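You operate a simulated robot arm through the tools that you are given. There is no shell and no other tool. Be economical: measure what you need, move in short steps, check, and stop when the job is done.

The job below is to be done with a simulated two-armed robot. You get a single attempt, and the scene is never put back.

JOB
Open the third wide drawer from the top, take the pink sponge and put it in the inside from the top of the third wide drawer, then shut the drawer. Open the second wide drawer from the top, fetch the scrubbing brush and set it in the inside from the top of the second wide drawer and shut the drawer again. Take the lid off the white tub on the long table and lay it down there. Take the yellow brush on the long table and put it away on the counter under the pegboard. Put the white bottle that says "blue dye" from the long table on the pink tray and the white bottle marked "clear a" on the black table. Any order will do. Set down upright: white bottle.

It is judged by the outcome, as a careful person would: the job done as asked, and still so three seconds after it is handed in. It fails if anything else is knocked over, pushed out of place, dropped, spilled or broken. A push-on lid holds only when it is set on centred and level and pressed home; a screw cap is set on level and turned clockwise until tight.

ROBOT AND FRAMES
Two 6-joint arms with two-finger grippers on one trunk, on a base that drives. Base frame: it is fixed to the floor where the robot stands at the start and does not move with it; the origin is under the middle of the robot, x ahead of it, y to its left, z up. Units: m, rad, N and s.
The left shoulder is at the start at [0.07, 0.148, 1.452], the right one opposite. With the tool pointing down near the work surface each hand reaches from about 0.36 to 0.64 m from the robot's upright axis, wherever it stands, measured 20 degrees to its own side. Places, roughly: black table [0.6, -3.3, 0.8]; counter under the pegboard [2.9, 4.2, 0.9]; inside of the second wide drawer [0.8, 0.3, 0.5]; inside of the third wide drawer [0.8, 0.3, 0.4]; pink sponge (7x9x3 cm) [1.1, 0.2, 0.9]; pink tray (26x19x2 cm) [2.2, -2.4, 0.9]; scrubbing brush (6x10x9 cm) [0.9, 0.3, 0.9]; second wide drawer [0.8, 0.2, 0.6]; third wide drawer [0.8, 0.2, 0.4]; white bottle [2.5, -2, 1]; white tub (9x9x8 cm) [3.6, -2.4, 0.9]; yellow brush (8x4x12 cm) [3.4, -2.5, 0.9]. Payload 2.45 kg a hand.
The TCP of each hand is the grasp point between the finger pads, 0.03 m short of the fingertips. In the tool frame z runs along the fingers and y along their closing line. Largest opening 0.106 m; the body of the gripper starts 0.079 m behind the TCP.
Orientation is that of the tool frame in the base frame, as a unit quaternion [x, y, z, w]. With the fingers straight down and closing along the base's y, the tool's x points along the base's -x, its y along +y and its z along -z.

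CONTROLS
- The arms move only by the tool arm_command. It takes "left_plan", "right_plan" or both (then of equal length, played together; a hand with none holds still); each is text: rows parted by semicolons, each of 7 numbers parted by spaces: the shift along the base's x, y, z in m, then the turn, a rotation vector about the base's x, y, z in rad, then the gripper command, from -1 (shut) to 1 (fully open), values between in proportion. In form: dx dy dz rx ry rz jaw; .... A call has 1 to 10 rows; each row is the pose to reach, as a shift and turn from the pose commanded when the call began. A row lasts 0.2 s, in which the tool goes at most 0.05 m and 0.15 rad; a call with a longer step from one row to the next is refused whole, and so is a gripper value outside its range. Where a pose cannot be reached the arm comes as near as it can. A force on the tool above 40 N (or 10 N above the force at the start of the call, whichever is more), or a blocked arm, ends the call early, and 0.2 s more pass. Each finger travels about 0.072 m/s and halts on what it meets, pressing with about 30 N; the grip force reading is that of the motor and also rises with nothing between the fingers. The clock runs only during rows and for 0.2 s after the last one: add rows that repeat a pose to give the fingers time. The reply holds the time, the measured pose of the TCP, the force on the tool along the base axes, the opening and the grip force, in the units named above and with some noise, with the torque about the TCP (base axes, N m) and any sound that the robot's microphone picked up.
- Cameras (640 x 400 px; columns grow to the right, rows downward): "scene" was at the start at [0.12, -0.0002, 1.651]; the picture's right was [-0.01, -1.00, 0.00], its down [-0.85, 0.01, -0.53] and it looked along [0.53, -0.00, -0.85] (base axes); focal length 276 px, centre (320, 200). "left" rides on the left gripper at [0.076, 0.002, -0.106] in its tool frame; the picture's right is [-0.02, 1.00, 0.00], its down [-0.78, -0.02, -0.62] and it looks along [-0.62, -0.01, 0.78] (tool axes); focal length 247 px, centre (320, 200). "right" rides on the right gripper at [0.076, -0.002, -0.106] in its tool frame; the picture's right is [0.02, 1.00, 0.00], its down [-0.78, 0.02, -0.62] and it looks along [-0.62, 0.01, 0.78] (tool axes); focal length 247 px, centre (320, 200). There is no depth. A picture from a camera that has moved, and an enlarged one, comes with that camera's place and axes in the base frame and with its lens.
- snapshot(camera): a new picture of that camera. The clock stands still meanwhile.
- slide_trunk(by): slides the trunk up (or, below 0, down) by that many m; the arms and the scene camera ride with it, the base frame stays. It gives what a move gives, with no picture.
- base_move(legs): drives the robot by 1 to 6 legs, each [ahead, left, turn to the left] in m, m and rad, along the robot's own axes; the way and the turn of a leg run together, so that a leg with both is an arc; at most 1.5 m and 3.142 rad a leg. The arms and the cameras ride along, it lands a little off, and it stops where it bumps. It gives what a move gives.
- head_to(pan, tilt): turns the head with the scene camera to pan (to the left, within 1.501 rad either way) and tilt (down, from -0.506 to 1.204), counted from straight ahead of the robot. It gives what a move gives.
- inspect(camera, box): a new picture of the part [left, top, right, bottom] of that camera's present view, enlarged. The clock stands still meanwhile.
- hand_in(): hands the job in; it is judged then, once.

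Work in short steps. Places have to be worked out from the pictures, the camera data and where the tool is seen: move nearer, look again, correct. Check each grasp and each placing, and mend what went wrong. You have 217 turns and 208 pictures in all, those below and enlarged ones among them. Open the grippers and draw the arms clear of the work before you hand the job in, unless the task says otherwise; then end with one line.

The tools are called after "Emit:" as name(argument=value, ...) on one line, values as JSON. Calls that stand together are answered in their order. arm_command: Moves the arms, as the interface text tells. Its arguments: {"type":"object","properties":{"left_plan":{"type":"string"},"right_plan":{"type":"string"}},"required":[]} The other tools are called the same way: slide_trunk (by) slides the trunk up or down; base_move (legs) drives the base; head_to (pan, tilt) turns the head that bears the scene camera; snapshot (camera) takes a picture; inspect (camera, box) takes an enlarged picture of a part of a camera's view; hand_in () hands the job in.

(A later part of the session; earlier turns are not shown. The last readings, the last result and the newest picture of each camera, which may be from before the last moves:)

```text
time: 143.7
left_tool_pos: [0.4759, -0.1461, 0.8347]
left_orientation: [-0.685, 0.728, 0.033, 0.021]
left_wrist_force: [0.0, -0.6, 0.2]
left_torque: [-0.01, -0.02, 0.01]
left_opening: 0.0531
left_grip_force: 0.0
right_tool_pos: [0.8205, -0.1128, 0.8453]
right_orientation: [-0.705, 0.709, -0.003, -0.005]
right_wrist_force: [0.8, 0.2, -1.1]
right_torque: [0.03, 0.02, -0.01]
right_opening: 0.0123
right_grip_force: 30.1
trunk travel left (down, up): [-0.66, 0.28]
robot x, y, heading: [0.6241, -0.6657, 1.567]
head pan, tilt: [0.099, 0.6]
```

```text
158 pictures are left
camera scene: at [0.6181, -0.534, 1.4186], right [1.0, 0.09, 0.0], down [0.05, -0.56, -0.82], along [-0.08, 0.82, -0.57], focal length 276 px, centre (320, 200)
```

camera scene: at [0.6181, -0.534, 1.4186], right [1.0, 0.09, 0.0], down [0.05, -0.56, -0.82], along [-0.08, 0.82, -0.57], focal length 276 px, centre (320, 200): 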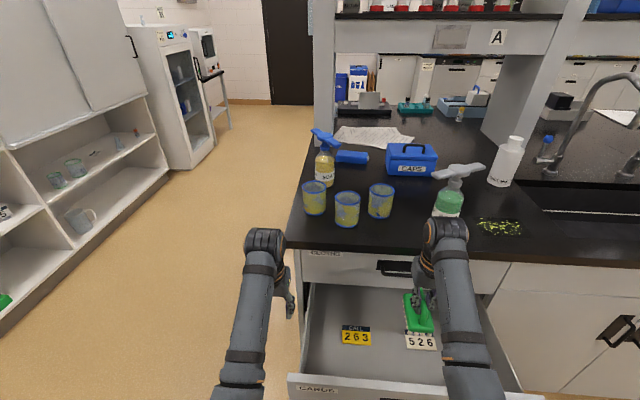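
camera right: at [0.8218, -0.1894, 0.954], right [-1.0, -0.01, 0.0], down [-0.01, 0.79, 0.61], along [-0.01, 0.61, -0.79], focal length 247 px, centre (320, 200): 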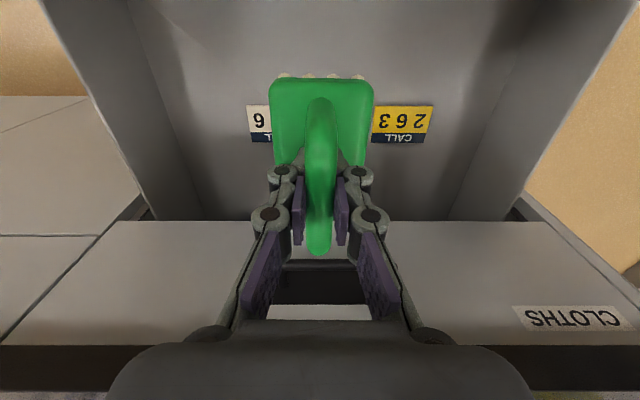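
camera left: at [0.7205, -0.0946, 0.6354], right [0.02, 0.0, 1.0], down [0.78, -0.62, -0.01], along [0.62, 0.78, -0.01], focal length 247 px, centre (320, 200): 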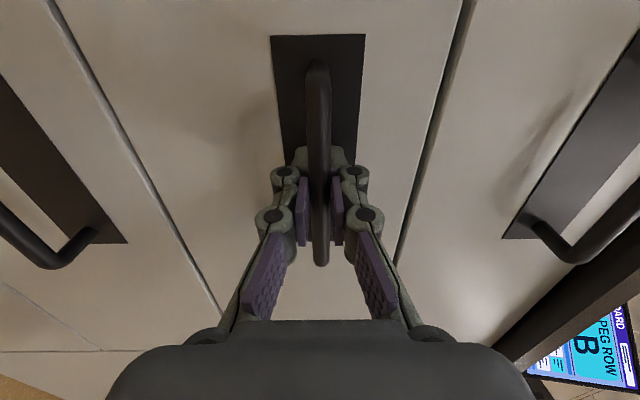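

There are two cards in the drawer near x≈0.69 and 0.90; I place the brush between them at x≈0.79, lowering step by step.

Emit:
arm_command(right_plan="-0.03 0 -0.02 0 0 0 -1; -0.03 0 -0.06 0 0 0 -1; -0.03 0 -0.1 0 0 0 -1; -0.03 0 -0.14 0 0 0 -1; -0.03 0 -0.17 0 0 0 -1; -0.03 0 -0.19 0 0 0 -1; -0.03 0 -0.21 0 0 0 -1")

Emit:
snapshot(camera="right")

Emit:
snapshot(camera="scene")

```text
time: 145.3
left_tool_pos: [0.4759, -0.1457, 0.8349]
left_orientation: [-0.685, 0.727, 0.033, 0.021]
left_wrist_force: [-0.6, -0.2, 0.4]
left_torque: [-0.04, 0.02, -0.01]
left_opening: 0.0526
left_grip_force: 0.1
right_tool_pos: [0.7896, -0.1126, 0.6358]
right_orientation: [-0.704, 0.71, -0.003, -0.004]
right_wrist_force: [0.0, 0.5, -0.7]
right_torque: [-0.01, -0.02, 0.0]
right_opening: 0.0125
right_grip_force: 29.9
trunk travel left (down, up): [-0.66, 0.28]
robot x, y, heading: [0.6249, -0.6704, 1.568]
head pan, tilt: [0.099, 0.6]
```

```text
157 pictures are left
camera right: at [0.7906, -0.1883, 0.7441], right [-1.0, -0.01, 0.0], down [-0.01, 0.79, 0.61], along [-0.01, 0.61, -0.79], focal length 247 px, centre (320, 200)
```

right: 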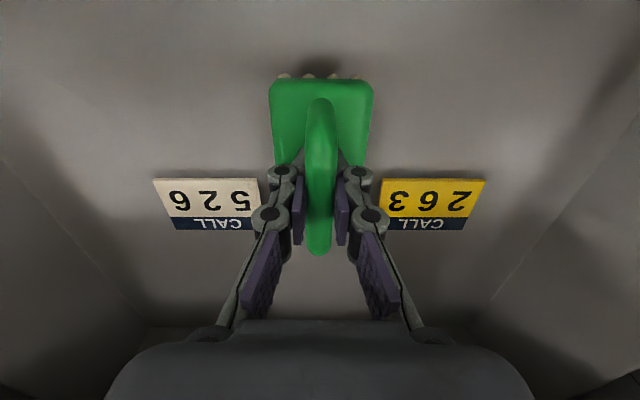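

```text
156 pictures are left
camera scene: at [0.6184, -0.5336, 1.4186], right [1.0, 0.09, 0.0], down [0.05, -0.56, -0.82], along [-0.08, 0.82, -0.57], focal length 276 px, centre (320, 200)
```

scene: 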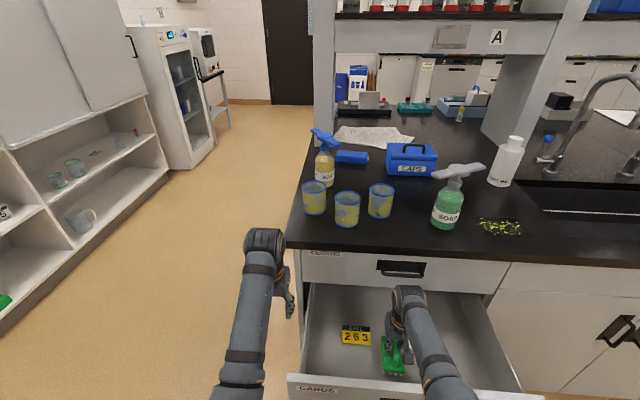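

Clear of both cards. I lower to contact.

Emit:
arm_command(right_plan="0 0 -0.01 0 0 0 -1; 0 0 -0.02 0 0 0 -1; 0 0 -0.027 0 0 0 -1; 0 0 -0.033 0 0 0 -1; 0 0 -0.039 0 0 0 -1; 0 0 -0.045 0 0 0 -1")

Emit:
snapshot(camera="right")

```text
time: 146.5
left_tool_pos: [0.474, -0.1473, 0.8369]
left_orientation: [-0.685, 0.728, 0.036, 0.021]
left_wrist_force: [-0.8, 0.4, -1.3]
left_torque: [-0.06, -0.02, -0.01]
left_opening: 0.0532
left_grip_force: 0.1
right_tool_pos: [0.7907, -0.1037, 0.6089]
right_orientation: [-0.704, 0.71, 0.003, 0.002]
right_wrist_force: [-0.2, 0.6, 27.9]
right_torque: [-0.85, -0.05, -0.03]
right_opening: 0.0123
right_grip_force: 29.6
trunk travel left (down, up): [-0.66, 0.28]
robot x, y, heading: [0.6258, -0.6748, 1.561]
head pan, tilt: [0.099, 0.6]
stopped in row 5 (right hand): the force on the tool passed its limit at 46 N (the readings are from after the stop); the commanded pose is now the measured one
```

```text
155 pictures are left
camera right: at [0.7913, -0.1824, 0.7153], right [-1.0, -0.01, 0.0], down [-0.01, 0.78, 0.63], along [-0.01, 0.63, -0.78], focal length 247 px, centre (320, 200)
```

right: 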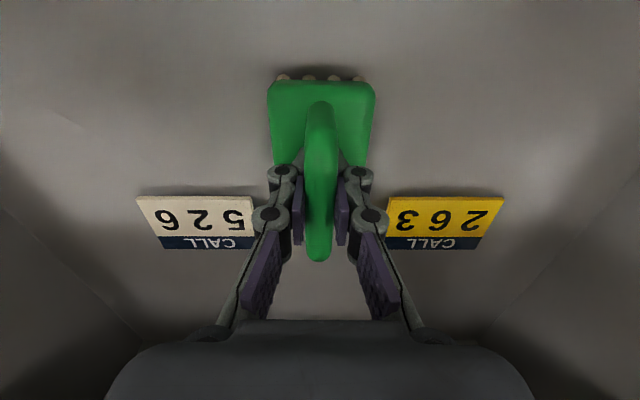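

Brush stands on the drawer floor. I open and lift straight up.

Emit:
arm_command(right_plan="0 0 0 0 0 0 -0.6; 0 0 0 0 0 0 -0.2; 0 0 0 0 0 0 -0.2; 0 0 0.03 0 0 0 -0.2; 0 0 0.07 0 0 0 -0.2; 0 0 0.11 0 0 0 -0.2; 0 0 0.15 0 0 0 -0.2; 0 0 0.19 0 0 0 -0.2; 0 0 0.22 0 0 0 -0.2")

Emit:
snapshot(camera="right")

```text
time: 148.5
left_tool_pos: [0.475, -0.1465, 0.8345]
left_orientation: [-0.685, 0.728, 0.035, 0.02]
left_wrist_force: [0.0, 0.1, 0.6]
left_torque: [-0.01, 0.01, 0.05]
left_opening: 0.0528
left_grip_force: 0.1
right_tool_pos: [0.7883, -0.1075, 0.8218]
right_orientation: [-0.704, 0.71, 0.001, -0.001]
right_wrist_force: [-0.1, 0.1, 0.2]
right_torque: [-0.03, 0.01, 0.03]
right_opening: 0.0426
right_grip_force: 0.1
trunk travel left (down, up): [-0.66, 0.28]
robot x, y, heading: [0.6217, -0.6738, 1.563]
head pan, tilt: [0.099, 0.6]
```

```text
154 pictures are left
camera right: at [0.7909, -0.184, 0.931], right [-1.0, -0.01, 0.0], down [-0.01, 0.78, 0.62], along [-0.01, 0.62, -0.78], focal length 247 px, centre (320, 200)
```

right: 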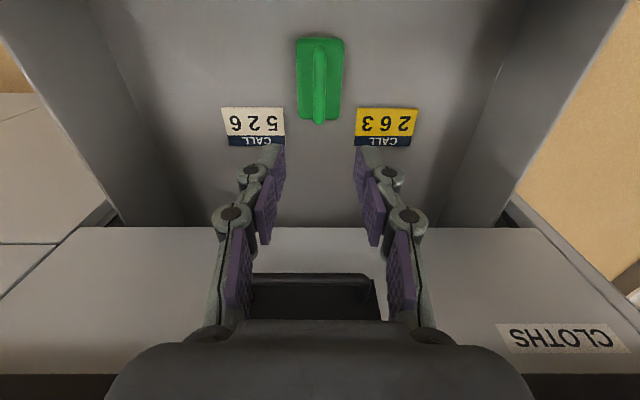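

Brush is standing in the drawer. Now back off, position the closed right fist beside the handle, and push the drawer shut.

Emit:
base_move(legs=[[-0.3, 0, 0], [0, -0.17, 0]])

Emit:
slide_trunk(by=-0.18)

Emit:
arm_command(right_plan="0 0 0 0.15 0 0 -0.6; 0 0 0 0.3 0 0 -1; 0 0 0 0.45 0 0 -1; 0 0 0 0.5 0 0 -1; 0 0 0 0.5 0 0 -1")

Emit:
base_move(legs=[[0.38, 0, 0]])

Emit:
snapshot(camera="right")

```text
time: 151.6
left_tool_pos: [0.6445, -0.444, 0.8352]
left_orientation: [-0.685, 0.728, 0.034, 0.021]
left_wrist_force: [0.3, 0.4, 0.2]
left_torque: [0.02, 0.01, 0.01]
left_opening: 0.053
left_grip_force: 0.1
right_tool_pos: [0.9584, -0.4032, 0.8227]
right_orientation: [-0.705, 0.709, 0.0, -0.001]
right_wrist_force: [1.6, 0.7, 1.0]
right_torque: [-0.01, 0.05, 0.01]
right_opening: 0.0423
right_grip_force: 0.1
trunk travel left (down, up): [-0.66, 0.28]
robot x, y, heading: [0.7949, -0.9691, 1.561]
head pan, tilt: [0.099, 0.6]
```

```text
time: 153.6
left_tool_pos: [0.6435, -0.4416, 0.6571]
left_orientation: [-0.685, 0.727, 0.035, 0.02]
left_wrist_force: [0.2, 1.2, -0.4]
left_torque: [-0.01, 0.01, 0.0]
left_opening: 0.0532
left_grip_force: 0.0
right_tool_pos: [0.9591, -0.402, 0.6423]
right_orientation: [-0.704, 0.71, 0.001, -0.001]
right_wrist_force: [-0.8, -0.8, 0.2]
right_torque: [-0.02, 0.05, 0.01]
right_opening: 0.0425
right_grip_force: 0.2
trunk travel left (down, up): [-0.48, 0.46]
robot x, y, heading: [0.7949, -0.9699, 1.56]
head pan, tilt: [0.099, 0.6]
```

```text
time: 154.8
left_tool_pos: [0.644, -0.4414, 0.6555]
left_orientation: [-0.685, 0.728, 0.036, 0.02]
left_wrist_force: [-0.2, 0.5, -0.1]
left_torque: [0.0, 0.0, -0.02]
left_opening: 0.0533
left_grip_force: 0.1
right_tool_pos: [0.968, -0.4002, 0.6446]
right_orientation: [-0.683, 0.686, 0.173, 0.181]
right_wrist_force: [-0.9, 0.3, 0.1]
right_torque: [-0.03, -0.01, 0.0]
right_opening: 0.0002
right_grip_force: 28.5
trunk travel left (down, up): [-0.48, 0.46]
robot x, y, heading: [0.7933, -0.9716, 1.562]
head pan, tilt: [0.099, 0.6]
```

```text
time: 157.2
left_tool_pos: [0.6512, -0.0606, 0.6561]
left_orientation: [-0.682, 0.73, 0.035, 0.021]
left_wrist_force: [-0.3, 0.6, -1.1]
left_torque: [0.0, -0.01, 0.01]
left_opening: 0.0528
left_grip_force: 0.1
right_tool_pos: [0.9763, -0.0243, 0.64]
right_orientation: [-0.681, 0.689, 0.169, 0.178]
right_wrist_force: [0.9, -0.1, -0.5]
right_torque: [-0.03, 0.02, 0.01]
right_opening: 0.0
right_grip_force: 29.0
trunk travel left (down, up): [-0.48, 0.46]
robot x, y, heading: [0.7935, -0.5879, 1.557]
head pan, tilt: [0.099, 0.6]
```

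```text
153 pictures are left
camera right: at [0.9746, -0.1425, 0.6991], right [-1.0, 0.0, -0.02], down [-0.02, 0.39, 0.92], along [0.01, 0.92, -0.39], focal length 247 px, centre (320, 200)
```

right: 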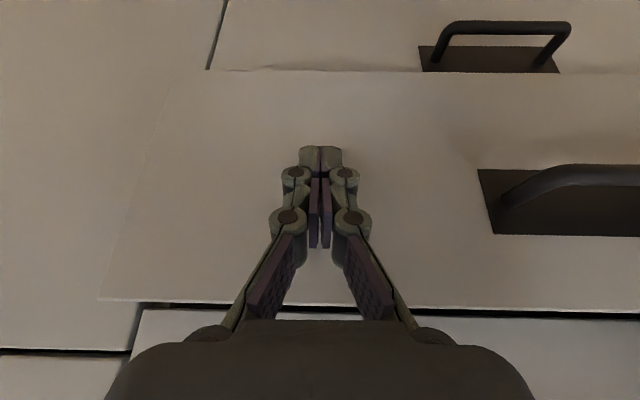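

A few cm left; I push the rest.

Emit:
arm_command(right_plan="0 0.01 0 0 0 0 -1; 0 0.02 0 0 0 0 -1; 0 0.03 0 0 0 0 -1; 0 0.04 0 0 0 0 -1; 0 0.05 0 0 0 0 -1; 0 0.06 0 0 0 0 -1")

Emit:
snapshot(camera="right")

```text
time: 158.5
left_tool_pos: [0.6516, -0.0652, 0.6577]
left_orientation: [-0.682, 0.73, 0.037, 0.022]
left_wrist_force: [-0.6, 0.2, 0.8]
left_torque: [0.02, -0.05, 0.0]
left_opening: 0.053
left_grip_force: 0.1
right_tool_pos: [0.9774, 0.0205, 0.6379]
right_orientation: [-0.682, 0.692, 0.161, 0.173]
right_wrist_force: [-0.4, -22.5, 8.4]
right_torque: [-0.24, 0.1, 0.04]
right_opening: 0.0
right_grip_force: 28.4
trunk travel left (down, up): [-0.48, 0.46]
robot x, y, heading: [0.7989, -0.5914, 1.556]
head pan, tilt: [0.099, 0.6]
stopped in row 6 (right hand): the force on the tool passed its limit at 52 N (the readings are from after the stop); the commanded pose is now the measured one
```

```text
152 pictures are left
camera right: at [0.975, -0.0971, 0.6983], right [-1.0, 0.0, -0.02], down [-0.02, 0.41, 0.91], along [0.01, 0.91, -0.41], focal length 247 px, centre (320, 200)
```

right: 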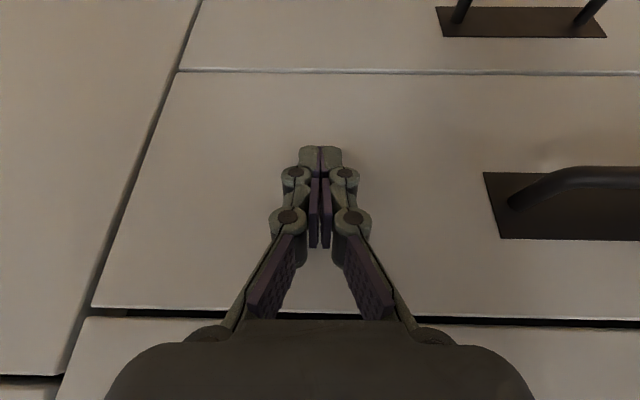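

Both drawers are shut. I back off, raise the trunk, straighten the right hand, turn and drive toward the long table.

Emit:
base_move(legs=[[-0.45, 0, 0]])

Emit:
slide_trunk(by=0.4)

Emit:
arm_command(right_plan="0 -0.02 0 -0.15 0 0 0; 0 -0.04 0 -0.3 0 0 1; 0 -0.06 0 -0.45 0 0 1; 0 -0.06 0 -0.47 0 0 1; 0 -0.06 0 -0.47 0 0 1")

Emit:
base_move(legs=[[0, 0, -1.55], [0.7, 0, 0]])

Emit:
head_to(pan=-0.6, tilt=0.45)

Emit:
snapshot(camera="scene")

```text
time: 161.2
left_tool_pos: [0.642, -0.5124, 0.6562]
left_orientation: [-0.686, 0.727, 0.035, 0.021]
left_wrist_force: [0.6, 0.3, 0.1]
left_torque: [0.01, -0.01, 0.0]
left_opening: 0.0533
left_grip_force: 0.0
right_tool_pos: [0.9654, -0.4227, 0.6364]
right_orientation: [-0.686, 0.688, 0.164, 0.172]
right_wrist_force: [-0.1, -0.4, 0.0]
right_torque: [0.0, 0.02, 0.0]
right_opening: 0.0
right_grip_force: 28.8
trunk travel left (down, up): [-0.48, 0.46]
robot x, y, heading: [0.7938, -1.04, 1.565]
head pan, tilt: [0.099, 0.6]
```

```text
time: 165.1
left_tool_pos: [0.6417, -0.5099, 1.0554]
left_orientation: [-0.686, 0.726, 0.036, 0.021]
left_wrist_force: [0.8, 0.7, 0.3]
left_torque: [-0.02, 0.01, 0.04]
left_opening: 0.053
left_grip_force: 0.1
right_tool_pos: [0.9657, -0.4206, 1.035]
right_orientation: [-0.685, 0.689, 0.164, 0.172]
right_wrist_force: [-0.1, 0.0, -0.2]
right_torque: [0.0, 0.02, 0.0]
right_opening: 0.0
right_grip_force: 28.6
trunk travel left (down, up): [-0.88, 0.06]
robot x, y, heading: [0.7964, -1.0357, 1.566]
head pan, tilt: [0.099, 0.6]
```

```text
time: 166.2
left_tool_pos: [0.6419, -0.5111, 1.0564]
left_orientation: [-0.686, 0.726, 0.035, 0.021]
left_wrist_force: [0.2, 0.0, -0.2]
left_torque: [0.0, 0.0, -0.02]
left_opening: 0.053
left_grip_force: 0.1
right_tool_pos: [0.9665, -0.482, 1.0353]
right_orientation: [-0.707, 0.707, -0.002, 0.008]
right_wrist_force: [-0.1, -1.3, -0.9]
right_torque: [-0.02, 0.0, -0.01]
right_opening: 0.1061
right_grip_force: 0.1
trunk travel left (down, up): [-0.88, 0.06]
robot x, y, heading: [0.7926, -1.0361, 1.568]
head pan, tilt: [0.099, 0.6]
```

```text
time: 173.9
left_tool_pos: [2.0273, -0.8831, 1.0558]
left_orientation: [0.027, 0.999, 0.01, 0.039]
left_wrist_force: [-0.2, -0.2, 0.0]
left_torque: [0.03, 0.0, 0.01]
left_opening: 0.053
left_grip_force: 0.1
right_tool_pos: [2.058, -1.2063, 1.0377]
right_orientation: [-0.003, 1.0, -0.007, 0.006]
right_wrist_force: [0.1, 0.9, -0.6]
right_torque: [0.0, -0.03, 0.02]
right_opening: 0.106
right_grip_force: 0.1
trunk travel left (down, up): [-0.88, 0.06]
robot x, y, heading: [1.5033, -1.0389, 0.002]
head pan, tilt: [0.099, 0.6]
```

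```text
time: 175.0
left_tool_pos: [2.028, -0.8835, 1.0559]
left_orientation: [0.026, 0.999, 0.01, 0.04]
left_wrist_force: [0.0, 0.3, 0.6]
left_torque: [0.03, 0.04, 0.01]
left_opening: 0.053
left_grip_force: 0.1
right_tool_pos: [2.0581, -1.2082, 1.0355]
right_orientation: [-0.003, 1.0, -0.007, 0.005]
right_wrist_force: [-0.6, 0.6, -0.4]
right_torque: [-0.02, 0.04, 0.01]
right_opening: 0.1061
right_grip_force: 0.1
trunk travel left (down, up): [-0.88, 0.06]
robot x, y, heading: [1.5031, -1.0355, -0.002]
head pan, tilt: [-0.6, 0.45]
```

```text
151 pictures are left
camera scene: at [1.6282, -1.0899, 1.6522], right [-0.56, -0.83, 0.0], down [-0.36, 0.25, -0.9], along [0.74, -0.51, -0.44], focal length 276 px, centre (320, 200)
```

scene: 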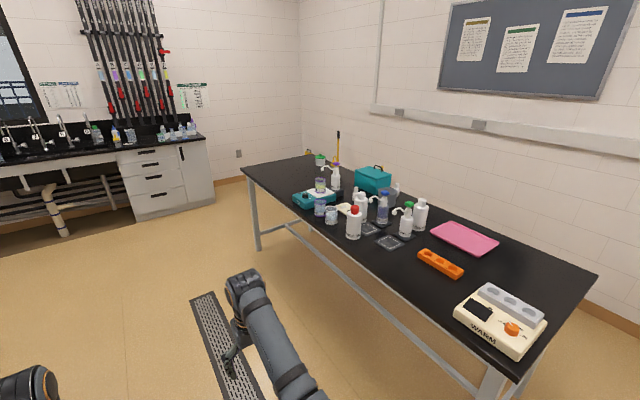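

Emit:
inspect(camera="scene", box=[270, 120, 510, 270])

```text
2.67 times, centred on (390, 195) of scene
camera zoom: at [1.6282, -1.0899, 1.6522], right [-0.56, -0.83, 0.0], down [-0.36, 0.25, -0.9], along [0.74, -0.51, -0.44], focal length 737 px, centre (133, 213)
```

zoom: 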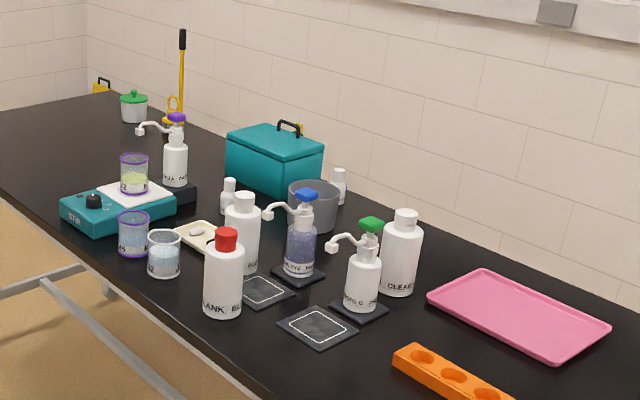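

I go in front of the long table (north side), facing it, staying short of the items, to see them closely.

Emit:
slide_trunk(by=0.06)

Emit:
base_move(legs=[[0.85, 0, 0], [0, 0, -1.57], [0.25, 0, 0]])

Emit:
head_to(pan=0, tilt=0.75)

Emit:
snapshot(camera="scene")

```text
time: 176.0
left_tool_pos: [2.028, -0.8828, 1.1148]
left_orientation: [0.026, 0.999, 0.01, 0.04]
left_wrist_force: [0.0, 0.0, -0.6]
left_torque: [0.03, -0.01, 0.0]
left_opening: 0.0529
left_grip_force: 0.1
right_tool_pos: [2.0593, -1.2061, 1.096]
right_orientation: [-0.002, 1.0, -0.007, 0.005]
right_wrist_force: [-0.8, 0.2, 0.6]
right_torque: [0.01, 0.0, 0.0]
right_opening: 0.1062
right_grip_force: 0.1
trunk travel left (down, up): [-0.94, 0.0]
robot x, y, heading: [1.5035, -1.039, 0.001]
head pan, tilt: [-0.6, 0.45]
```

```text
time: 185.7
left_tool_pos: [2.5241, -1.8062, 1.1171]
left_orientation: [0.716, 0.697, -0.02, 0.036]
left_wrist_force: [-0.1, -0.1, -0.6]
left_torque: [0.01, -0.02, 0.02]
left_opening: 0.053
left_grip_force: 0.0
right_tool_pos: [2.2007, -1.8457, 1.0972]
right_orientation: [0.696, 0.718, -0.009, -0.001]
right_wrist_force: [0.8, -0.5, 0.4]
right_torque: [0.01, 0.01, -0.01]
right_opening: 0.1061
right_grip_force: 0.1
trunk travel left (down, up): [-0.94, 0.0]
robot x, y, heading: [2.3547, -1.2816, -1.547]
head pan, tilt: [-0.6, 0.45]
```

```text
time: 186.7
left_tool_pos: [2.5252, -1.8087, 1.1161]
left_orientation: [0.716, 0.697, -0.021, 0.036]
left_wrist_force: [0.5, 0.1, 0.0]
left_torque: [0.04, -0.02, -0.03]
left_opening: 0.0532
left_grip_force: 0.0
right_tool_pos: [2.2004, -1.8472, 1.0951]
right_orientation: [0.697, 0.717, -0.009, -0.001]
right_wrist_force: [0.2, -0.1, -0.5]
right_torque: [0.01, 0.03, -0.02]
right_opening: 0.1058
right_grip_force: 0.0
trunk travel left (down, up): [-0.94, 0.0]
robot x, y, heading: [2.3573, -1.2862, -1.544]
head pan, tilt: [0.0, 0.75]
```

```text
149 pictures are left
camera scene: at [2.3598, -1.4197, 1.6858], right [-1.0, -0.02, 0.0], down [-0.02, 0.68, -0.73], along [0.02, -0.73, -0.68], focal length 276 px, centre (320, 200)
```

scene: 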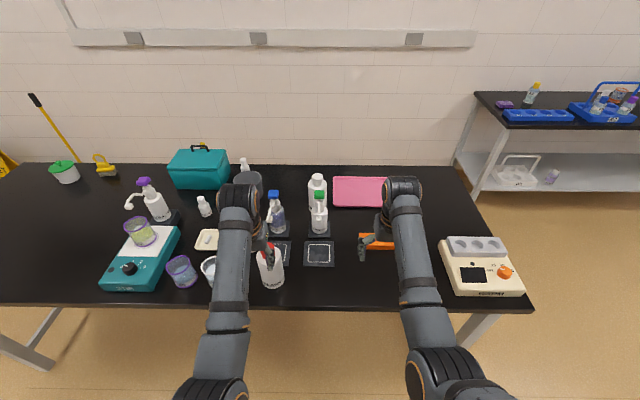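

The arms hide part of the table; I check the hand cameras.

Emit:
snapshot(camera="left")

Emit:
snapshot(camera="right")

Emit:
inspect(camera="scene", box=[190, 150, 350, 300])

```text
148 pictures are left
camera left: at [2.5254, -1.7238, 1.2149], right [1.0, -0.05, 0.03], down [-0.05, -0.73, 0.68], along [-0.01, -0.68, -0.73], focal length 247 px, centre (320, 200)
```

left: 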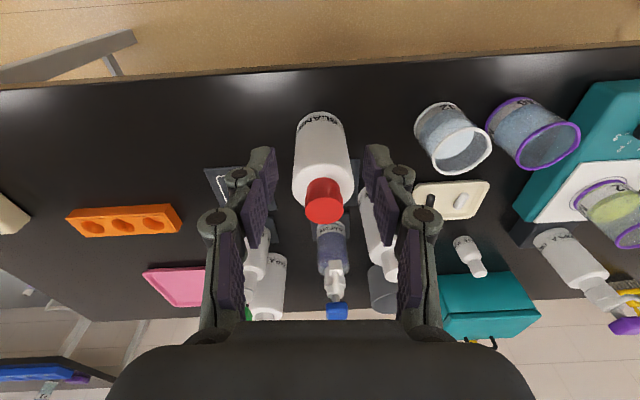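

```text
147 pictures are left
camera right: at [2.1988, -1.7714, 1.2029], right [1.0, 0.05, -0.01], down [0.05, -0.78, 0.63], along [0.02, -0.63, -0.78], focal length 247 px, centre (320, 200)
```

right: 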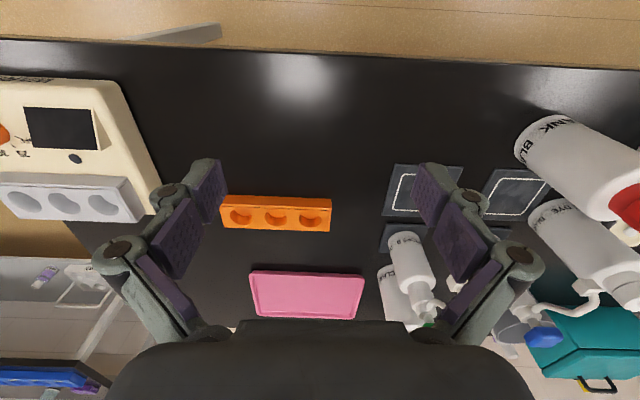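

```text
2.67 times, centred on (270, 225) of scene
camera zoom: at [2.3598, -1.4197, 1.6858], right [-1.0, -0.02, 0.0], down [-0.02, 0.68, -0.73], along [0.02, -0.73, -0.68], focal length 737 px, centre (453, 133)
```

zoom: 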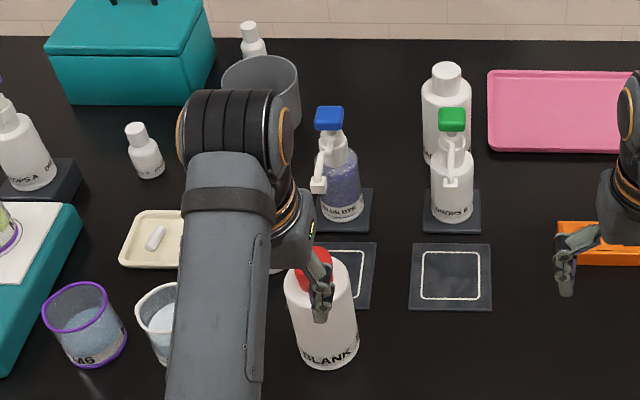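

I shift the robot to -x so that the left arm uncovers the white bottle in the middle.

Emit:
base_move(legs=[[-0.1, 0, 0], [0, -0.32, 0]])

Emit:
head_to(pan=0.35, tilt=0.6)

Emit:
inspect(camera="scene", box=[160, 100, 480, 300])

```text
time: 189.6
left_tool_pos: [2.2043, -1.7169, 1.115]
left_orientation: [0.716, 0.697, -0.021, 0.034]
left_wrist_force: [0.3, -0.1, 0.0]
left_torque: [0.02, 0.02, -0.02]
left_opening: 0.0531
left_grip_force: 0.0
right_tool_pos: [1.8815, -1.7568, 1.0967]
right_orientation: [0.696, 0.718, -0.009, -0.003]
right_wrist_force: [0.0, 0.3, -0.6]
right_torque: [-0.01, 0.0, -0.01]
right_opening: 0.1061
right_grip_force: 0.1
trunk travel left (down, up): [-0.94, 0.0]
robot x, y, heading: [2.036, -1.1943, -1.55]
head pan, tilt: [0.0, 0.75]
```

```text
time: 190.4
left_tool_pos: [2.2015, -1.7179, 1.1164]
left_orientation: [0.716, 0.697, -0.02, 0.035]
left_wrist_force: [-0.1, -0.6, 0.0]
left_torque: [0.0, 0.01, -0.04]
left_opening: 0.053
left_grip_force: 0.0
right_tool_pos: [1.8797, -1.7558, 1.0958]
right_orientation: [0.697, 0.717, -0.008, -0.001]
right_wrist_force: [-0.9, -0.4, 0.6]
right_torque: [0.0, -0.01, 0.0]
right_opening: 0.1061
right_grip_force: 0.1
trunk travel left (down, up): [-0.94, 0.0]
robot x, y, heading: [2.039, -1.1932, -1.546]
head pan, tilt: [0.351, 0.6]
```

```text
2.00 times, centred on (320, 200) of scene
camera zoom: at [2.0674, -1.3272, 1.6986], right [-0.93, -0.37, 0.0], down [-0.21, 0.53, -0.82], along [0.3, -0.77, -0.57], focal length 553 px, centre (320, 200)
```

zoom: 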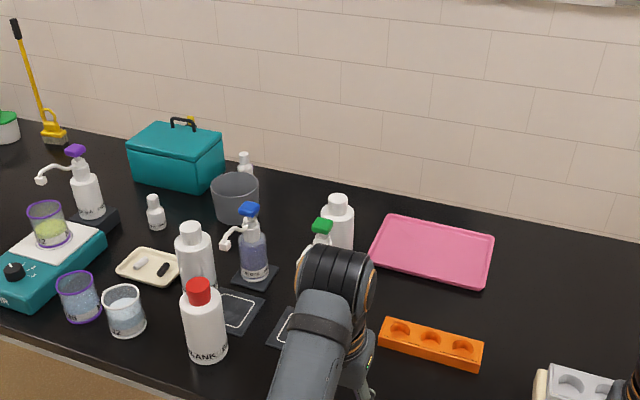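

White bottles: one near [2.60, -2.02] (likely BLUE DYE), CLEAR A near [2.38, -2.22]. I level the left hand, open it, and move sideways toward the BLUE DYE bottle, staying short of it.

Emit:
arm_command(left_plan="0 0 0 0.078 0.02 0.025 0.5; 0 0 0 0.078 0.02 0.025 1; 0 0 0 0.078 0.02 0.025 1")

Emit:
base_move(legs=[[0, 0.39, -0.02], [0.15, 0, 0]])

Emit:
snapshot(camera="left")

```text
time: 191.2
left_tool_pos: [2.2012, -1.7181, 1.1126]
left_orientation: [0.708, 0.706, 0.0, 0.002]
left_wrist_force: [0.3, 0.9, -0.1]
left_torque: [0.02, 0.0, 0.01]
left_opening: 0.106
left_grip_force: 0.0
left hand out of reach, approached as far as the arm can: row 1, 2, 3
right_tool_pos: [1.8791, -1.7554, 1.0965]
right_orientation: [0.697, 0.717, -0.008, 0.0]
right_wrist_force: [-0.3, 0.7, -0.4]
right_torque: [0.03, 0.03, 0.02]
right_opening: 0.1059
right_grip_force: 0.0
trunk travel left (down, up): [-0.94, 0.0]
robot x, y, heading: [2.035, -1.1957, -1.548]
head pan, tilt: [0.351, 0.6]
```

```text
time: 194.7
left_tool_pos: [2.5869, -1.8632, 1.1122]
left_orientation: [0.716, 0.698, 0.0, 0.002]
left_wrist_force: [0.5, -0.8, 0.6]
left_torque: [-0.02, 0.0, 0.0]
left_opening: 0.1059
left_grip_force: 0.1
right_tool_pos: [2.2652, -1.8937, 1.0972]
right_orientation: [0.705, 0.709, -0.009, -0.001]
right_wrist_force: [-0.3, 0.6, -0.3]
right_torque: [-0.05, -0.03, 0.03]
right_opening: 0.106
right_grip_force: 0.0
trunk travel left (down, up): [-0.94, 0.0]
robot x, y, heading: [2.4319, -1.3347, -1.567]
head pan, tilt: [0.351, 0.6]
```

```text
144 pictures are left
camera left: at [2.5897, -1.7862, 1.2181], right [1.0, -0.05, 0.0], down [-0.04, -0.78, 0.63], along [-0.03, -0.63, -0.78], focal length 247 px, centre (320, 200)
```

left: 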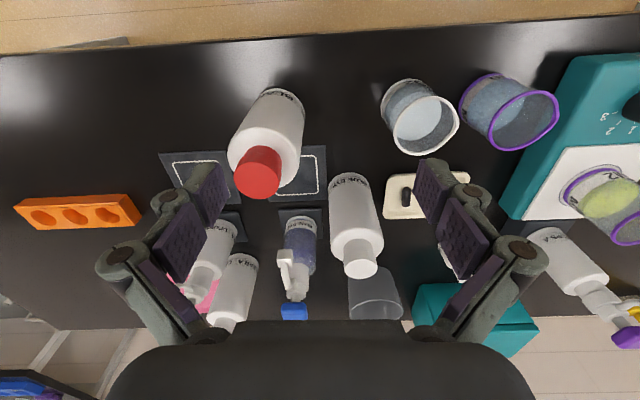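

Emit:
inspect(camera="left", box=[220, 70, 460, 280])

```text
1.90 times, centred on (340, 175) of left
camera zoom: at [2.5897, -1.7862, 1.2181], right [1.0, -0.05, 0.0], down [-0.04, -0.78, 0.63], along [-0.03, -0.63, -0.78], focal length 470 px, centre (282, 248)
```

zoom: 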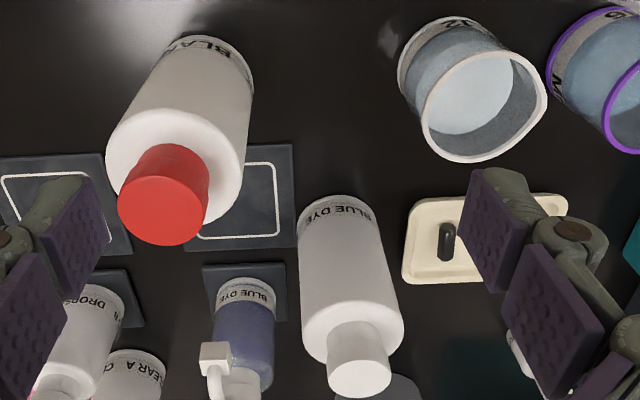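

Label "BLUE DYE" on this white bottle is confirmed; centre ≈[2.627, -2.045], cap top ≈1.034. I drive 0.15 forward and align above.

Emit:
base_move(legs=[[0.155, 0, 0]])

Emit:
arm_command(left_plan="0.02 -0.012 0 0 0 0 1; 0.038 -0.025 0 0 0 0 1")

Emit:
snapshot(camera="left")

```text
time: 196.1
left_tool_pos: [2.5861, -2.0214, 1.1133]
left_orientation: [0.716, 0.698, -0.001, 0.003]
left_wrist_force: [-0.3, 0.8, 0.7]
left_torque: [-0.05, 0.02, 0.03]
left_opening: 0.106
left_grip_force: 0.1
right_tool_pos: [2.264, -2.0514, 1.0969]
right_orientation: [0.704, 0.71, -0.008, 0.0]
right_wrist_force: [0.3, 0.5, -0.7]
right_torque: [0.0, -0.01, -0.01]
right_opening: 0.1061
right_grip_force: 0.1
trunk travel left (down, up): [-0.94, 0.0]
robot x, y, heading: [2.4359, -1.4952, -1.572]
head pan, tilt: [0.351, 0.6]
```

```text
time: 196.7
left_tool_pos: [2.627, -2.0471, 1.1104]
left_orientation: [0.716, 0.698, -0.001, 0.002]
left_wrist_force: [-0.9, 1.0, -0.1]
left_torque: [0.02, 0.01, -0.03]
left_opening: 0.1059
left_grip_force: 0.0
right_tool_pos: [2.2652, -2.0523, 1.096]
right_orientation: [0.704, 0.71, -0.008, -0.001]
right_wrist_force: [0.3, 0.5, 0.4]
right_torque: [-0.02, 0.03, -0.03]
right_opening: 0.1061
right_grip_force: 0.0
trunk travel left (down, up): [-0.94, 0.0]
robot x, y, heading: [2.4332, -1.5011, -1.572]
head pan, tilt: [0.351, 0.6]
```

```text
142 pictures are left
camera left: at [2.6296, -1.9707, 1.2163], right [1.0, -0.05, 0.0], down [-0.04, -0.78, 0.62], along [-0.03, -0.62, -0.78], focal length 247 px, centre (320, 200)
```

left: 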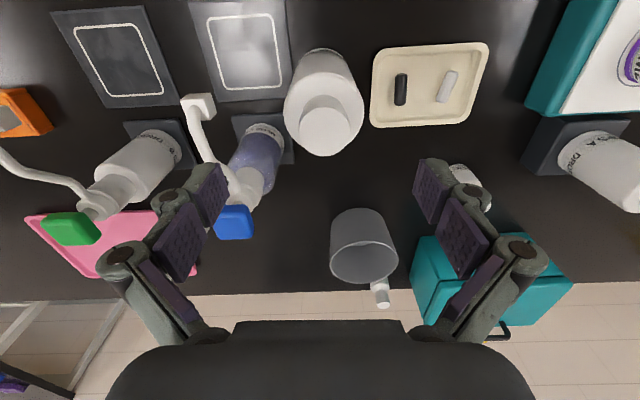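

Aligned. I narrow the opening slightly (to clear the neighbour's spout) and descend to z≈0.975.

Emit:
arm_command(left_plan="0.004 0.001 0 0 0 0 0.75; 0.004 0.001 -0.03 0 0 0 0.75; 0.004 0.001 -0.06 0 0 0 0.75; 0.004 0.001 -0.08 0 0 0 0.75")

Emit:
snapshot(camera="left")

```text
time: 197.7
left_tool_pos: [2.6291, -2.0496, 1.0327]
left_orientation: [0.716, 0.698, -0.001, 0.002]
left_wrist_force: [0.1, 0.5, 0.2]
left_torque: [0.0, 0.0, 0.01]
left_opening: 0.0926
left_grip_force: 0.1
right_tool_pos: [2.2631, -2.0541, 1.0962]
right_orientation: [0.705, 0.71, -0.008, -0.001]
right_wrist_force: [-0.7, 0.1, -0.1]
right_torque: [0.02, -0.03, -0.02]
right_opening: 0.1059
right_grip_force: 0.1
trunk travel left (down, up): [-0.94, 0.0]
robot x, y, heading: [2.4315, -1.4973, -1.568]
head pan, tilt: [0.351, 0.6]
```

```text
141 pictures are left
camera left: at [2.6319, -1.972, 1.1376], right [1.0, -0.05, 0.0], down [-0.04, -0.78, 0.62], along [-0.03, -0.62, -0.78], focal length 247 px, centre (320, 200)
```

left: 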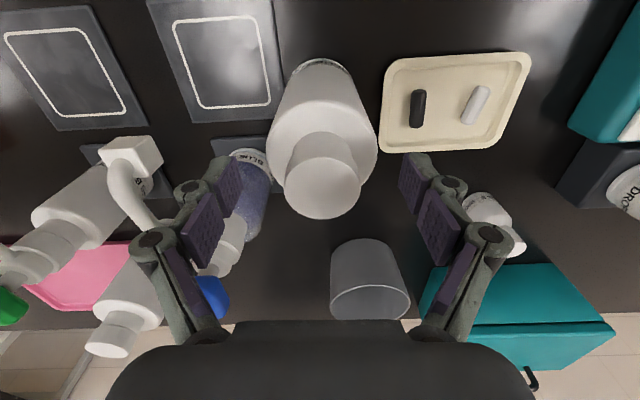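

Centred, finger clears the spout. Down to 0.978 and close.

Emit:
arm_command(left_plan="0 0 -0.03 0 0 0 0.75; 0 0 -0.055 0 0 0 0.75; 0 0 -0.055 0 0 0 0; 0 0 -0.055 0 0 0 -0.6; 0 0 -0.055 0 0 0 -1; 0 0 -0.055 0 0 0 -1; 0 0 -0.055 0 0 0 -1")

Emit:
arm_command(left_plan="0 0 0.03 0 0 0 -1; 0 0 0.07 0 0 0 -1; 0 0 0.11 0 0 0 -1; 0 0 0.14 0 0 0 -1")

Emit:
snapshot(camera="left")

```text
time: 199.3
left_tool_pos: [2.6288, -2.0501, 0.977]
left_orientation: [0.716, 0.698, -0.001, 0.004]
left_wrist_force: [6.6, -3.5, 4.7]
left_torque: [-0.4, -0.33, 0.08]
left_opening: 0.073
left_grip_force: 30.1
right_tool_pos: [2.2654, -2.0544, 1.0956]
right_orientation: [0.705, 0.709, -0.008, -0.002]
right_wrist_force: [0.4, 1.1, 0.0]
right_torque: [0.0, 0.03, -0.03]
right_opening: 0.106
right_grip_force: 0.1
trunk travel left (down, up): [-0.94, 0.0]
robot x, y, heading: [2.4314, -1.4998, -1.566]
head pan, tilt: [0.351, 0.6]
```

```text
time: 200.3
left_tool_pos: [2.6293, -2.0494, 1.1204]
left_orientation: [0.716, 0.698, 0.001, 0.002]
left_wrist_force: [-0.1, -0.3, -3.8]
left_torque: [-0.04, 0.03, -0.01]
left_opening: 0.0732
left_grip_force: 29.7
right_tool_pos: [2.2633, -2.0539, 1.0954]
right_orientation: [0.705, 0.71, -0.008, -0.002]
right_wrist_force: [0.3, 0.1, 0.9]
right_torque: [0.04, -0.05, 0.01]
right_opening: 0.106
right_grip_force: 0.1
trunk travel left (down, up): [-0.94, 0.0]
robot x, y, heading: [2.4316, -1.4982, -1.565]
head pan, tilt: [0.351, 0.6]
```

```text
140 pictures are left
camera left: at [2.6322, -1.9718, 1.2261], right [1.0, -0.05, 0.0], down [-0.04, -0.78, 0.62], along [-0.03, -0.62, -0.78], focal length 247 px, centre (320, 200)
```

left: 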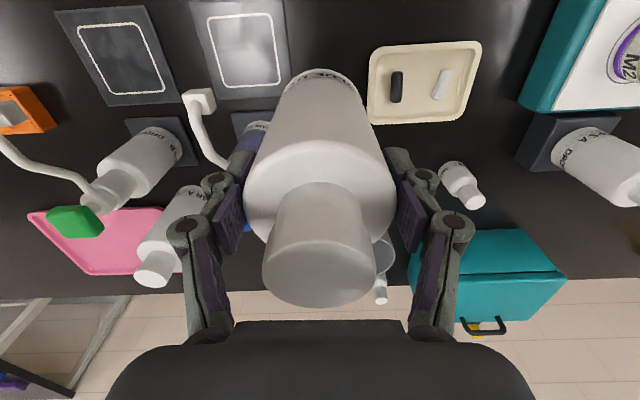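

BLUE DYE bottle is held. I back out, and drive around the west end of the table to its south side (facing west while passing), then look.

Emit:
base_move(legs=[[-0.4, 0, 0], [0, -1.15, 0], [0, 0, -1.571]])

Emit:
head_to(pan=0.9, tilt=0.4)

Emit:
snapshot(camera="scene")

```text
time: 212.1
left_tool_pos: [0.7115, -1.2868, 1.1201]
left_orientation: [1.0, -0.028, -0.002, 0.001]
left_wrist_force: [0.4, -0.1, -4.4]
left_torque: [0.03, -0.01, 0.02]
left_opening: 0.073
left_grip_force: 30.2
right_tool_pos: [0.7165, -0.9219, 1.0959]
right_orientation: [1.0, -0.012, -0.004, -0.007]
right_wrist_force: [-0.6, -0.8, 1.2]
right_torque: [0.02, 0.0, 0.01]
right_opening: 0.1058
right_grip_force: 0.1
trunk travel left (down, up): [-0.94, 0.0]
robot x, y, heading: [1.2678, -1.1071, 3.116]
head pan, tilt: [0.351, 0.6]
```

```text
time: 213.1
left_tool_pos: [0.7104, -1.2866, 1.1205]
left_orientation: [1.0, -0.029, -0.002, 0.002]
left_wrist_force: [0.4, -0.1, -3.5]
left_torque: [0.0, -0.02, -0.01]
left_opening: 0.073
left_grip_force: 30.6
right_tool_pos: [0.7166, -0.9211, 1.0959]
right_orientation: [1.0, -0.011, -0.004, -0.005]
right_wrist_force: [0.8, 0.6, -1.7]
right_torque: [0.01, -0.03, 0.01]
right_opening: 0.106
right_grip_force: 0.1
trunk travel left (down, up): [-0.94, 0.0]
robot x, y, heading: [1.2677, -1.1072, 3.112]
head pan, tilt: [0.901, 0.4]
```

```text
139 pictures are left
camera scene: at [1.159, -1.1744, 1.7168], right [-0.77, 0.64, 0.0], down [0.25, 0.3, -0.92], along [-0.59, -0.7, -0.39], focal length 276 px, centre (320, 200)
```

scene: 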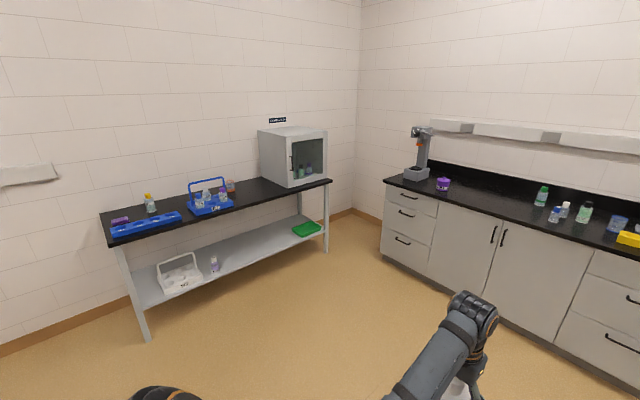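

Black table has free space. I strafe south, then turn to face north (+y).

Emit:
base_move(legs=[[0, 1.4, 0], [0, 0, -1.54]])

Emit:
head_to(pan=-0.9, tilt=0.7)

Emit:
snapshot(camera="scene")

```text
time: 223.7
left_tool_pos: [1.0274, -1.9398, 1.1205]
left_orientation: [0.709, -0.705, -0.002, -0.001]
left_wrist_force: [0.1, -0.2, -5.0]
left_torque: [-0.03, 0.02, -0.01]
left_opening: 0.073
left_grip_force: 30.2
right_tool_pos: [1.3922, -1.9238, 1.0954]
right_orientation: [0.72, -0.694, 0.002, -0.008]
right_wrist_force: [0.1, -0.4, 0.2]
right_torque: [0.01, 0.01, 0.02]
right_opening: 0.1058
right_grip_force: 0.0
trunk travel left (down, up): [-0.94, 0.0]
robot x, y, heading: [1.2452, -2.4859, 1.604]
head pan, tilt: [0.901, 0.4]
```

```text
time: 225.5
left_tool_pos: [1.0273, -1.94, 1.1203]
left_orientation: [0.71, -0.704, -0.001, 0.001]
left_wrist_force: [-0.4, 0.0, -4.4]
left_torque: [-0.02, 0.04, 0.0]
left_opening: 0.0728
left_grip_force: 30.3
right_tool_pos: [1.3921, -1.9235, 1.0946]
right_orientation: [0.721, -0.693, 0.001, -0.008]
right_wrist_force: [1.0, -0.3, -0.4]
right_torque: [0.03, 0.0, 0.0]
right_opening: 0.1061
right_grip_force: 0.0
trunk travel left (down, up): [-0.94, 0.0]
robot x, y, heading: [1.2412, -2.486, 1.604]
head pan, tilt: [-0.901, 0.7]
```

```text
138 pictures are left
camera scene: at [1.3065, -2.3795, 1.69], right [0.65, -0.76, 0.0], down [-0.49, -0.42, -0.76], along [0.58, 0.49, -0.64], focal length 276 px, centre (320, 200)
```

scene: 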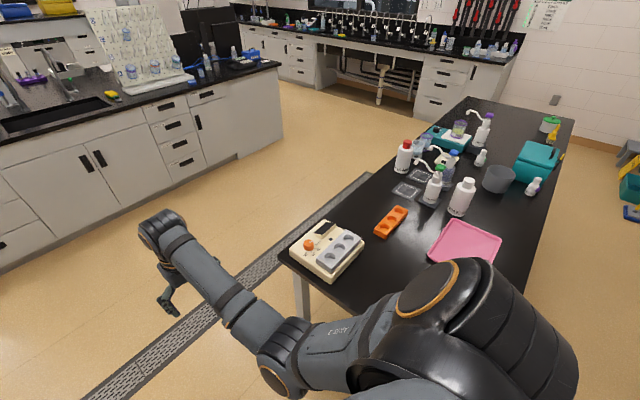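

I pass the table's south-west corner diagonally and then look along the south side.

Emit:
base_move(legs=[[-0.38, -0.25, -0.03], [-0.2, -0.3, 0]])

Emit:
head_to(pan=-1.0, tilt=0.6)

Emit:
snapshot(camera="scene")

```text
time: 230.2
left_tool_pos: [1.5996, -2.4917, 1.118]
left_orientation: [-0.704, 0.711, 0.001, 0.0]
left_wrist_force: [0.2, 0.7, -3.2]
left_torque: [-0.02, -0.04, -0.01]
left_opening: 0.073
left_grip_force: 29.2
right_tool_pos: [1.9661, -2.4805, 1.0956]
right_orientation: [0.714, -0.7, 0.002, -0.007]
right_wrist_force: [-0.2, 1.0, -0.7]
right_torque: [-0.03, 0.0, 0.01]
right_opening: 0.1059
right_grip_force: 0.1
trunk travel left (down, up): [-0.94, 0.0]
robot x, y, heading: [1.8064, -3.0437, 1.582]
head pan, tilt: [-0.901, 0.7]
```

```text
time: 230.8
left_tool_pos: [1.6008, -2.4915, 1.1186]
left_orientation: [-0.704, 0.71, 0.001, -0.001]
left_wrist_force: [-0.3, 1.2, -3.5]
left_torque: [-0.01, 0.03, 0.0]
left_opening: 0.0727
left_grip_force: 30.7
right_tool_pos: [1.9671, -2.4817, 1.095]
right_orientation: [0.714, -0.7, 0.001, -0.007]
right_wrist_force: [-0.6, 0.4, 0.4]
right_torque: [-0.02, -0.01, 0.02]
right_opening: 0.106
right_grip_force: 0.1
trunk travel left (down, up): [-0.94, 0.0]
robot x, y, heading: [1.8085, -3.042, 1.587]
head pan, tilt: [-1.0, 0.6]
```

```text
137 pictures are left
camera scene: at [1.8805, -2.9409, 1.6985], right [0.55, -0.83, 0.0], down [-0.47, -0.31, -0.82], along [0.69, 0.46, -0.57], focal length 276 px, centre (320, 200)
```

scene: 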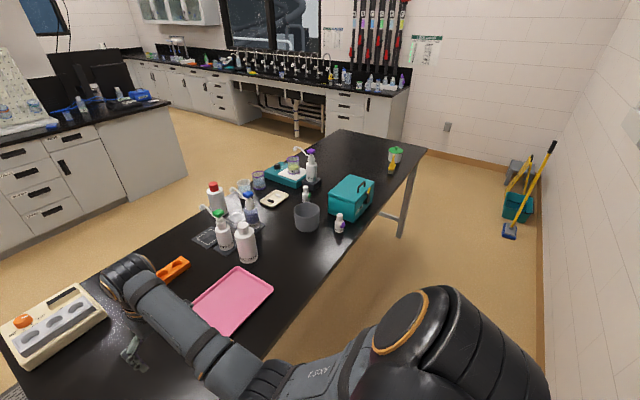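

Aisle is clear; tray centre ≈[2.20, -2.37]. I drive so the left hand with the bottle is above the tray.

Emit:
base_move(legs=[[0, -0.6, -0.015], [0.11, 0, 0]])

Emit:
head_to(pan=0, tilt=0.8)

Emit:
snapshot(camera="scene")

Emit:
snapshot(camera="left")

```text
time: 234.9
left_tool_pos: [2.1872, -2.3792, 1.1229]
left_orientation: [-0.7, 0.714, 0.003, 0.0]
left_wrist_force: [0.4, -0.3, -3.1]
left_torque: [0.05, 0.05, -0.01]
left_opening: 0.0728
left_grip_force: 30.3
right_tool_pos: [2.5542, -2.3723, 1.0981]
right_orientation: [0.71, -0.704, 0.0, -0.009]
right_wrist_force: [0.5, -0.4, 0.3]
right_torque: [0.04, 0.02, 0.05]
right_opening: 0.1062
right_grip_force: 0.0
trunk travel left (down, up): [-0.94, 0.0]
robot x, y, heading: [2.3871, -2.928, 1.574]
head pan, tilt: [-1.0, 0.6]
```

```text
time: 236.2
left_tool_pos: [2.1879, -2.3762, 1.1198]
left_orientation: [-0.7, 0.715, 0.003, 0.0]
left_wrist_force: [0.0, -0.9, -3.0]
left_torque: [-0.02, 0.0, 0.0]
left_opening: 0.0731
left_grip_force: 30.1
right_tool_pos: [2.5535, -2.3698, 1.0963]
right_orientation: [0.711, -0.704, 0.002, -0.007]
right_wrist_force: [0.6, 0.4, -0.7]
right_torque: [0.0, -0.02, -0.02]
right_opening: 0.1061
right_grip_force: 0.0
trunk travel left (down, up): [-0.94, 0.0]
robot x, y, heading: [2.3845, -2.9258, 1.573]
head pan, tilt: [0.0, 0.799]
```

```text
136 pictures are left
camera scene: at [2.3882, -2.7959, 1.6818], right [1.0, 0.0, 0.0], down [0.0, -0.72, -0.7], along [0.0, 0.7, -0.72], focal length 276 px, centre (320, 200)
```

scene: 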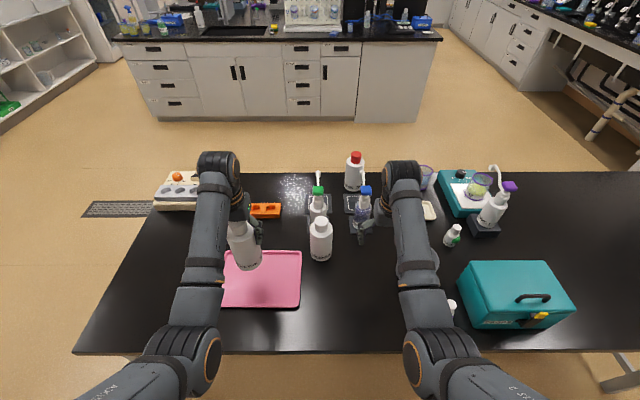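

```text
135 pictures are left
camera left: at [2.1842, -2.4527, 1.2258], right [-1.0, 0.04, 0.0], down [0.04, 0.78, 0.62], along [0.02, 0.62, -0.78], focal length 247 px, centre (320, 200)
```

left: 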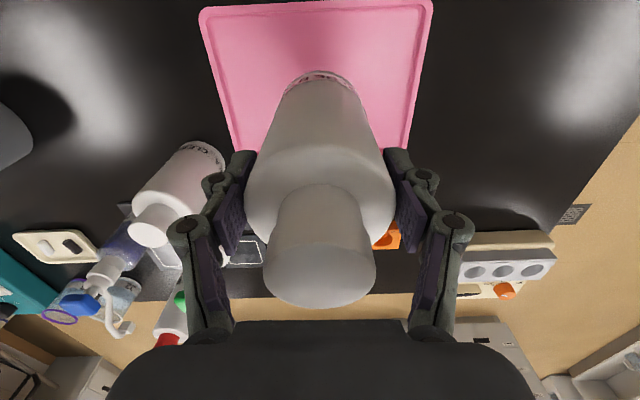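

Bottle is above the tray centre. I lower it, with small steps near contact.

Emit:
arm_command(left_plan="0 0.005 -0.04 0 0 0 -1; 0 0.005 -0.08 0 0 0 -1; 0 0.005 -0.11 0 0 0 -1; 0 0.005 -0.12 0 0 0 -1; 0 0.005 -0.126 0 0 0 -1; 0 0.005 -0.132 0 0 0 -1; 0 0.005 -0.138 0 0 0 -1; 0 0.005 -0.144 0 0 0 -1")

```text
time: 238.0
left_tool_pos: [2.186, -2.3707, 0.9816]
left_orientation: [-0.7, 0.714, 0.007, 0.003]
left_wrist_force: [-1.7, 4.6, 20.9]
left_torque: [0.07, 0.04, 0.16]
left_opening: 0.0733
left_grip_force: 30.1
right_tool_pos: [2.555, -2.3729, 1.0982]
right_orientation: [0.71, -0.704, 0.0, -0.008]
right_wrist_force: [0.1, -0.1, 0.4]
right_torque: [0.0, 0.01, -0.01]
right_opening: 0.106
right_grip_force: 0.1
trunk travel left (down, up): [-0.94, 0.0]
robot x, y, heading: [2.3878, -2.9267, 1.572]
head pan, tilt: [0.0, 0.799]
```

Contact felt (21 N). I ease up a few mm, open, and lift away.

Emit:
arm_command(left_plan="0 0 0.004 0 0 0 -1; 0 0 0.004 0 0 0 0.2; 0 0 0.004 0 0 0 0.7; 0 0 0.004 0 0 0 0.7; 0 0 0.03 0 0 0 0.7; 0 0 0.07 0 0 0 0.7; 0 0 0.11 0 0 0 0.7; 0 0 0.135 0 0 0 0.7")

Emit:
snapshot(camera="left")

```text
time: 239.8
left_tool_pos: [2.1876, -2.3698, 1.1106]
left_orientation: [-0.7, 0.715, 0.002, -0.001]
left_wrist_force: [1.0, 0.3, -0.1]
left_torque: [-0.01, -0.01, -0.04]
left_opening: 0.0901
left_grip_force: 0.0
right_tool_pos: [2.5538, -2.3696, 1.0963]
right_orientation: [0.711, -0.703, 0.001, -0.007]
right_wrist_force: [-0.4, 0.9, 0.0]
right_torque: [0.05, 0.0, 0.0]
right_opening: 0.1064
right_grip_force: 0.0
trunk travel left (down, up): [-0.94, 0.0]
robot x, y, heading: [2.3899, -2.9298, 1.575]
head pan, tilt: [0.0, 0.799]
```

```text
134 pictures are left
camera left: at [2.1842, -2.4465, 1.2166], right [-1.0, 0.04, 0.0], down [0.04, 0.78, 0.62], along [0.02, 0.62, -0.78], focal length 247 px, centre (320, 200)
```

left: 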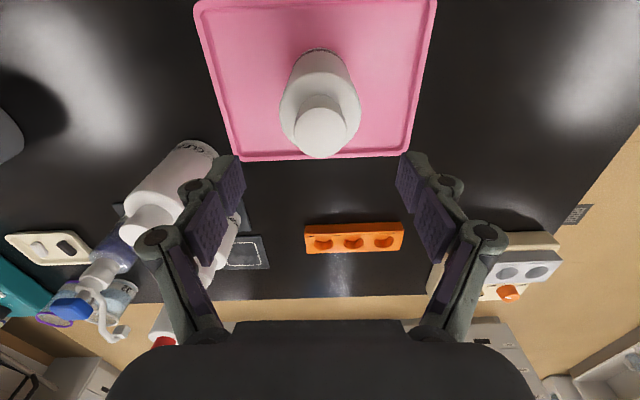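

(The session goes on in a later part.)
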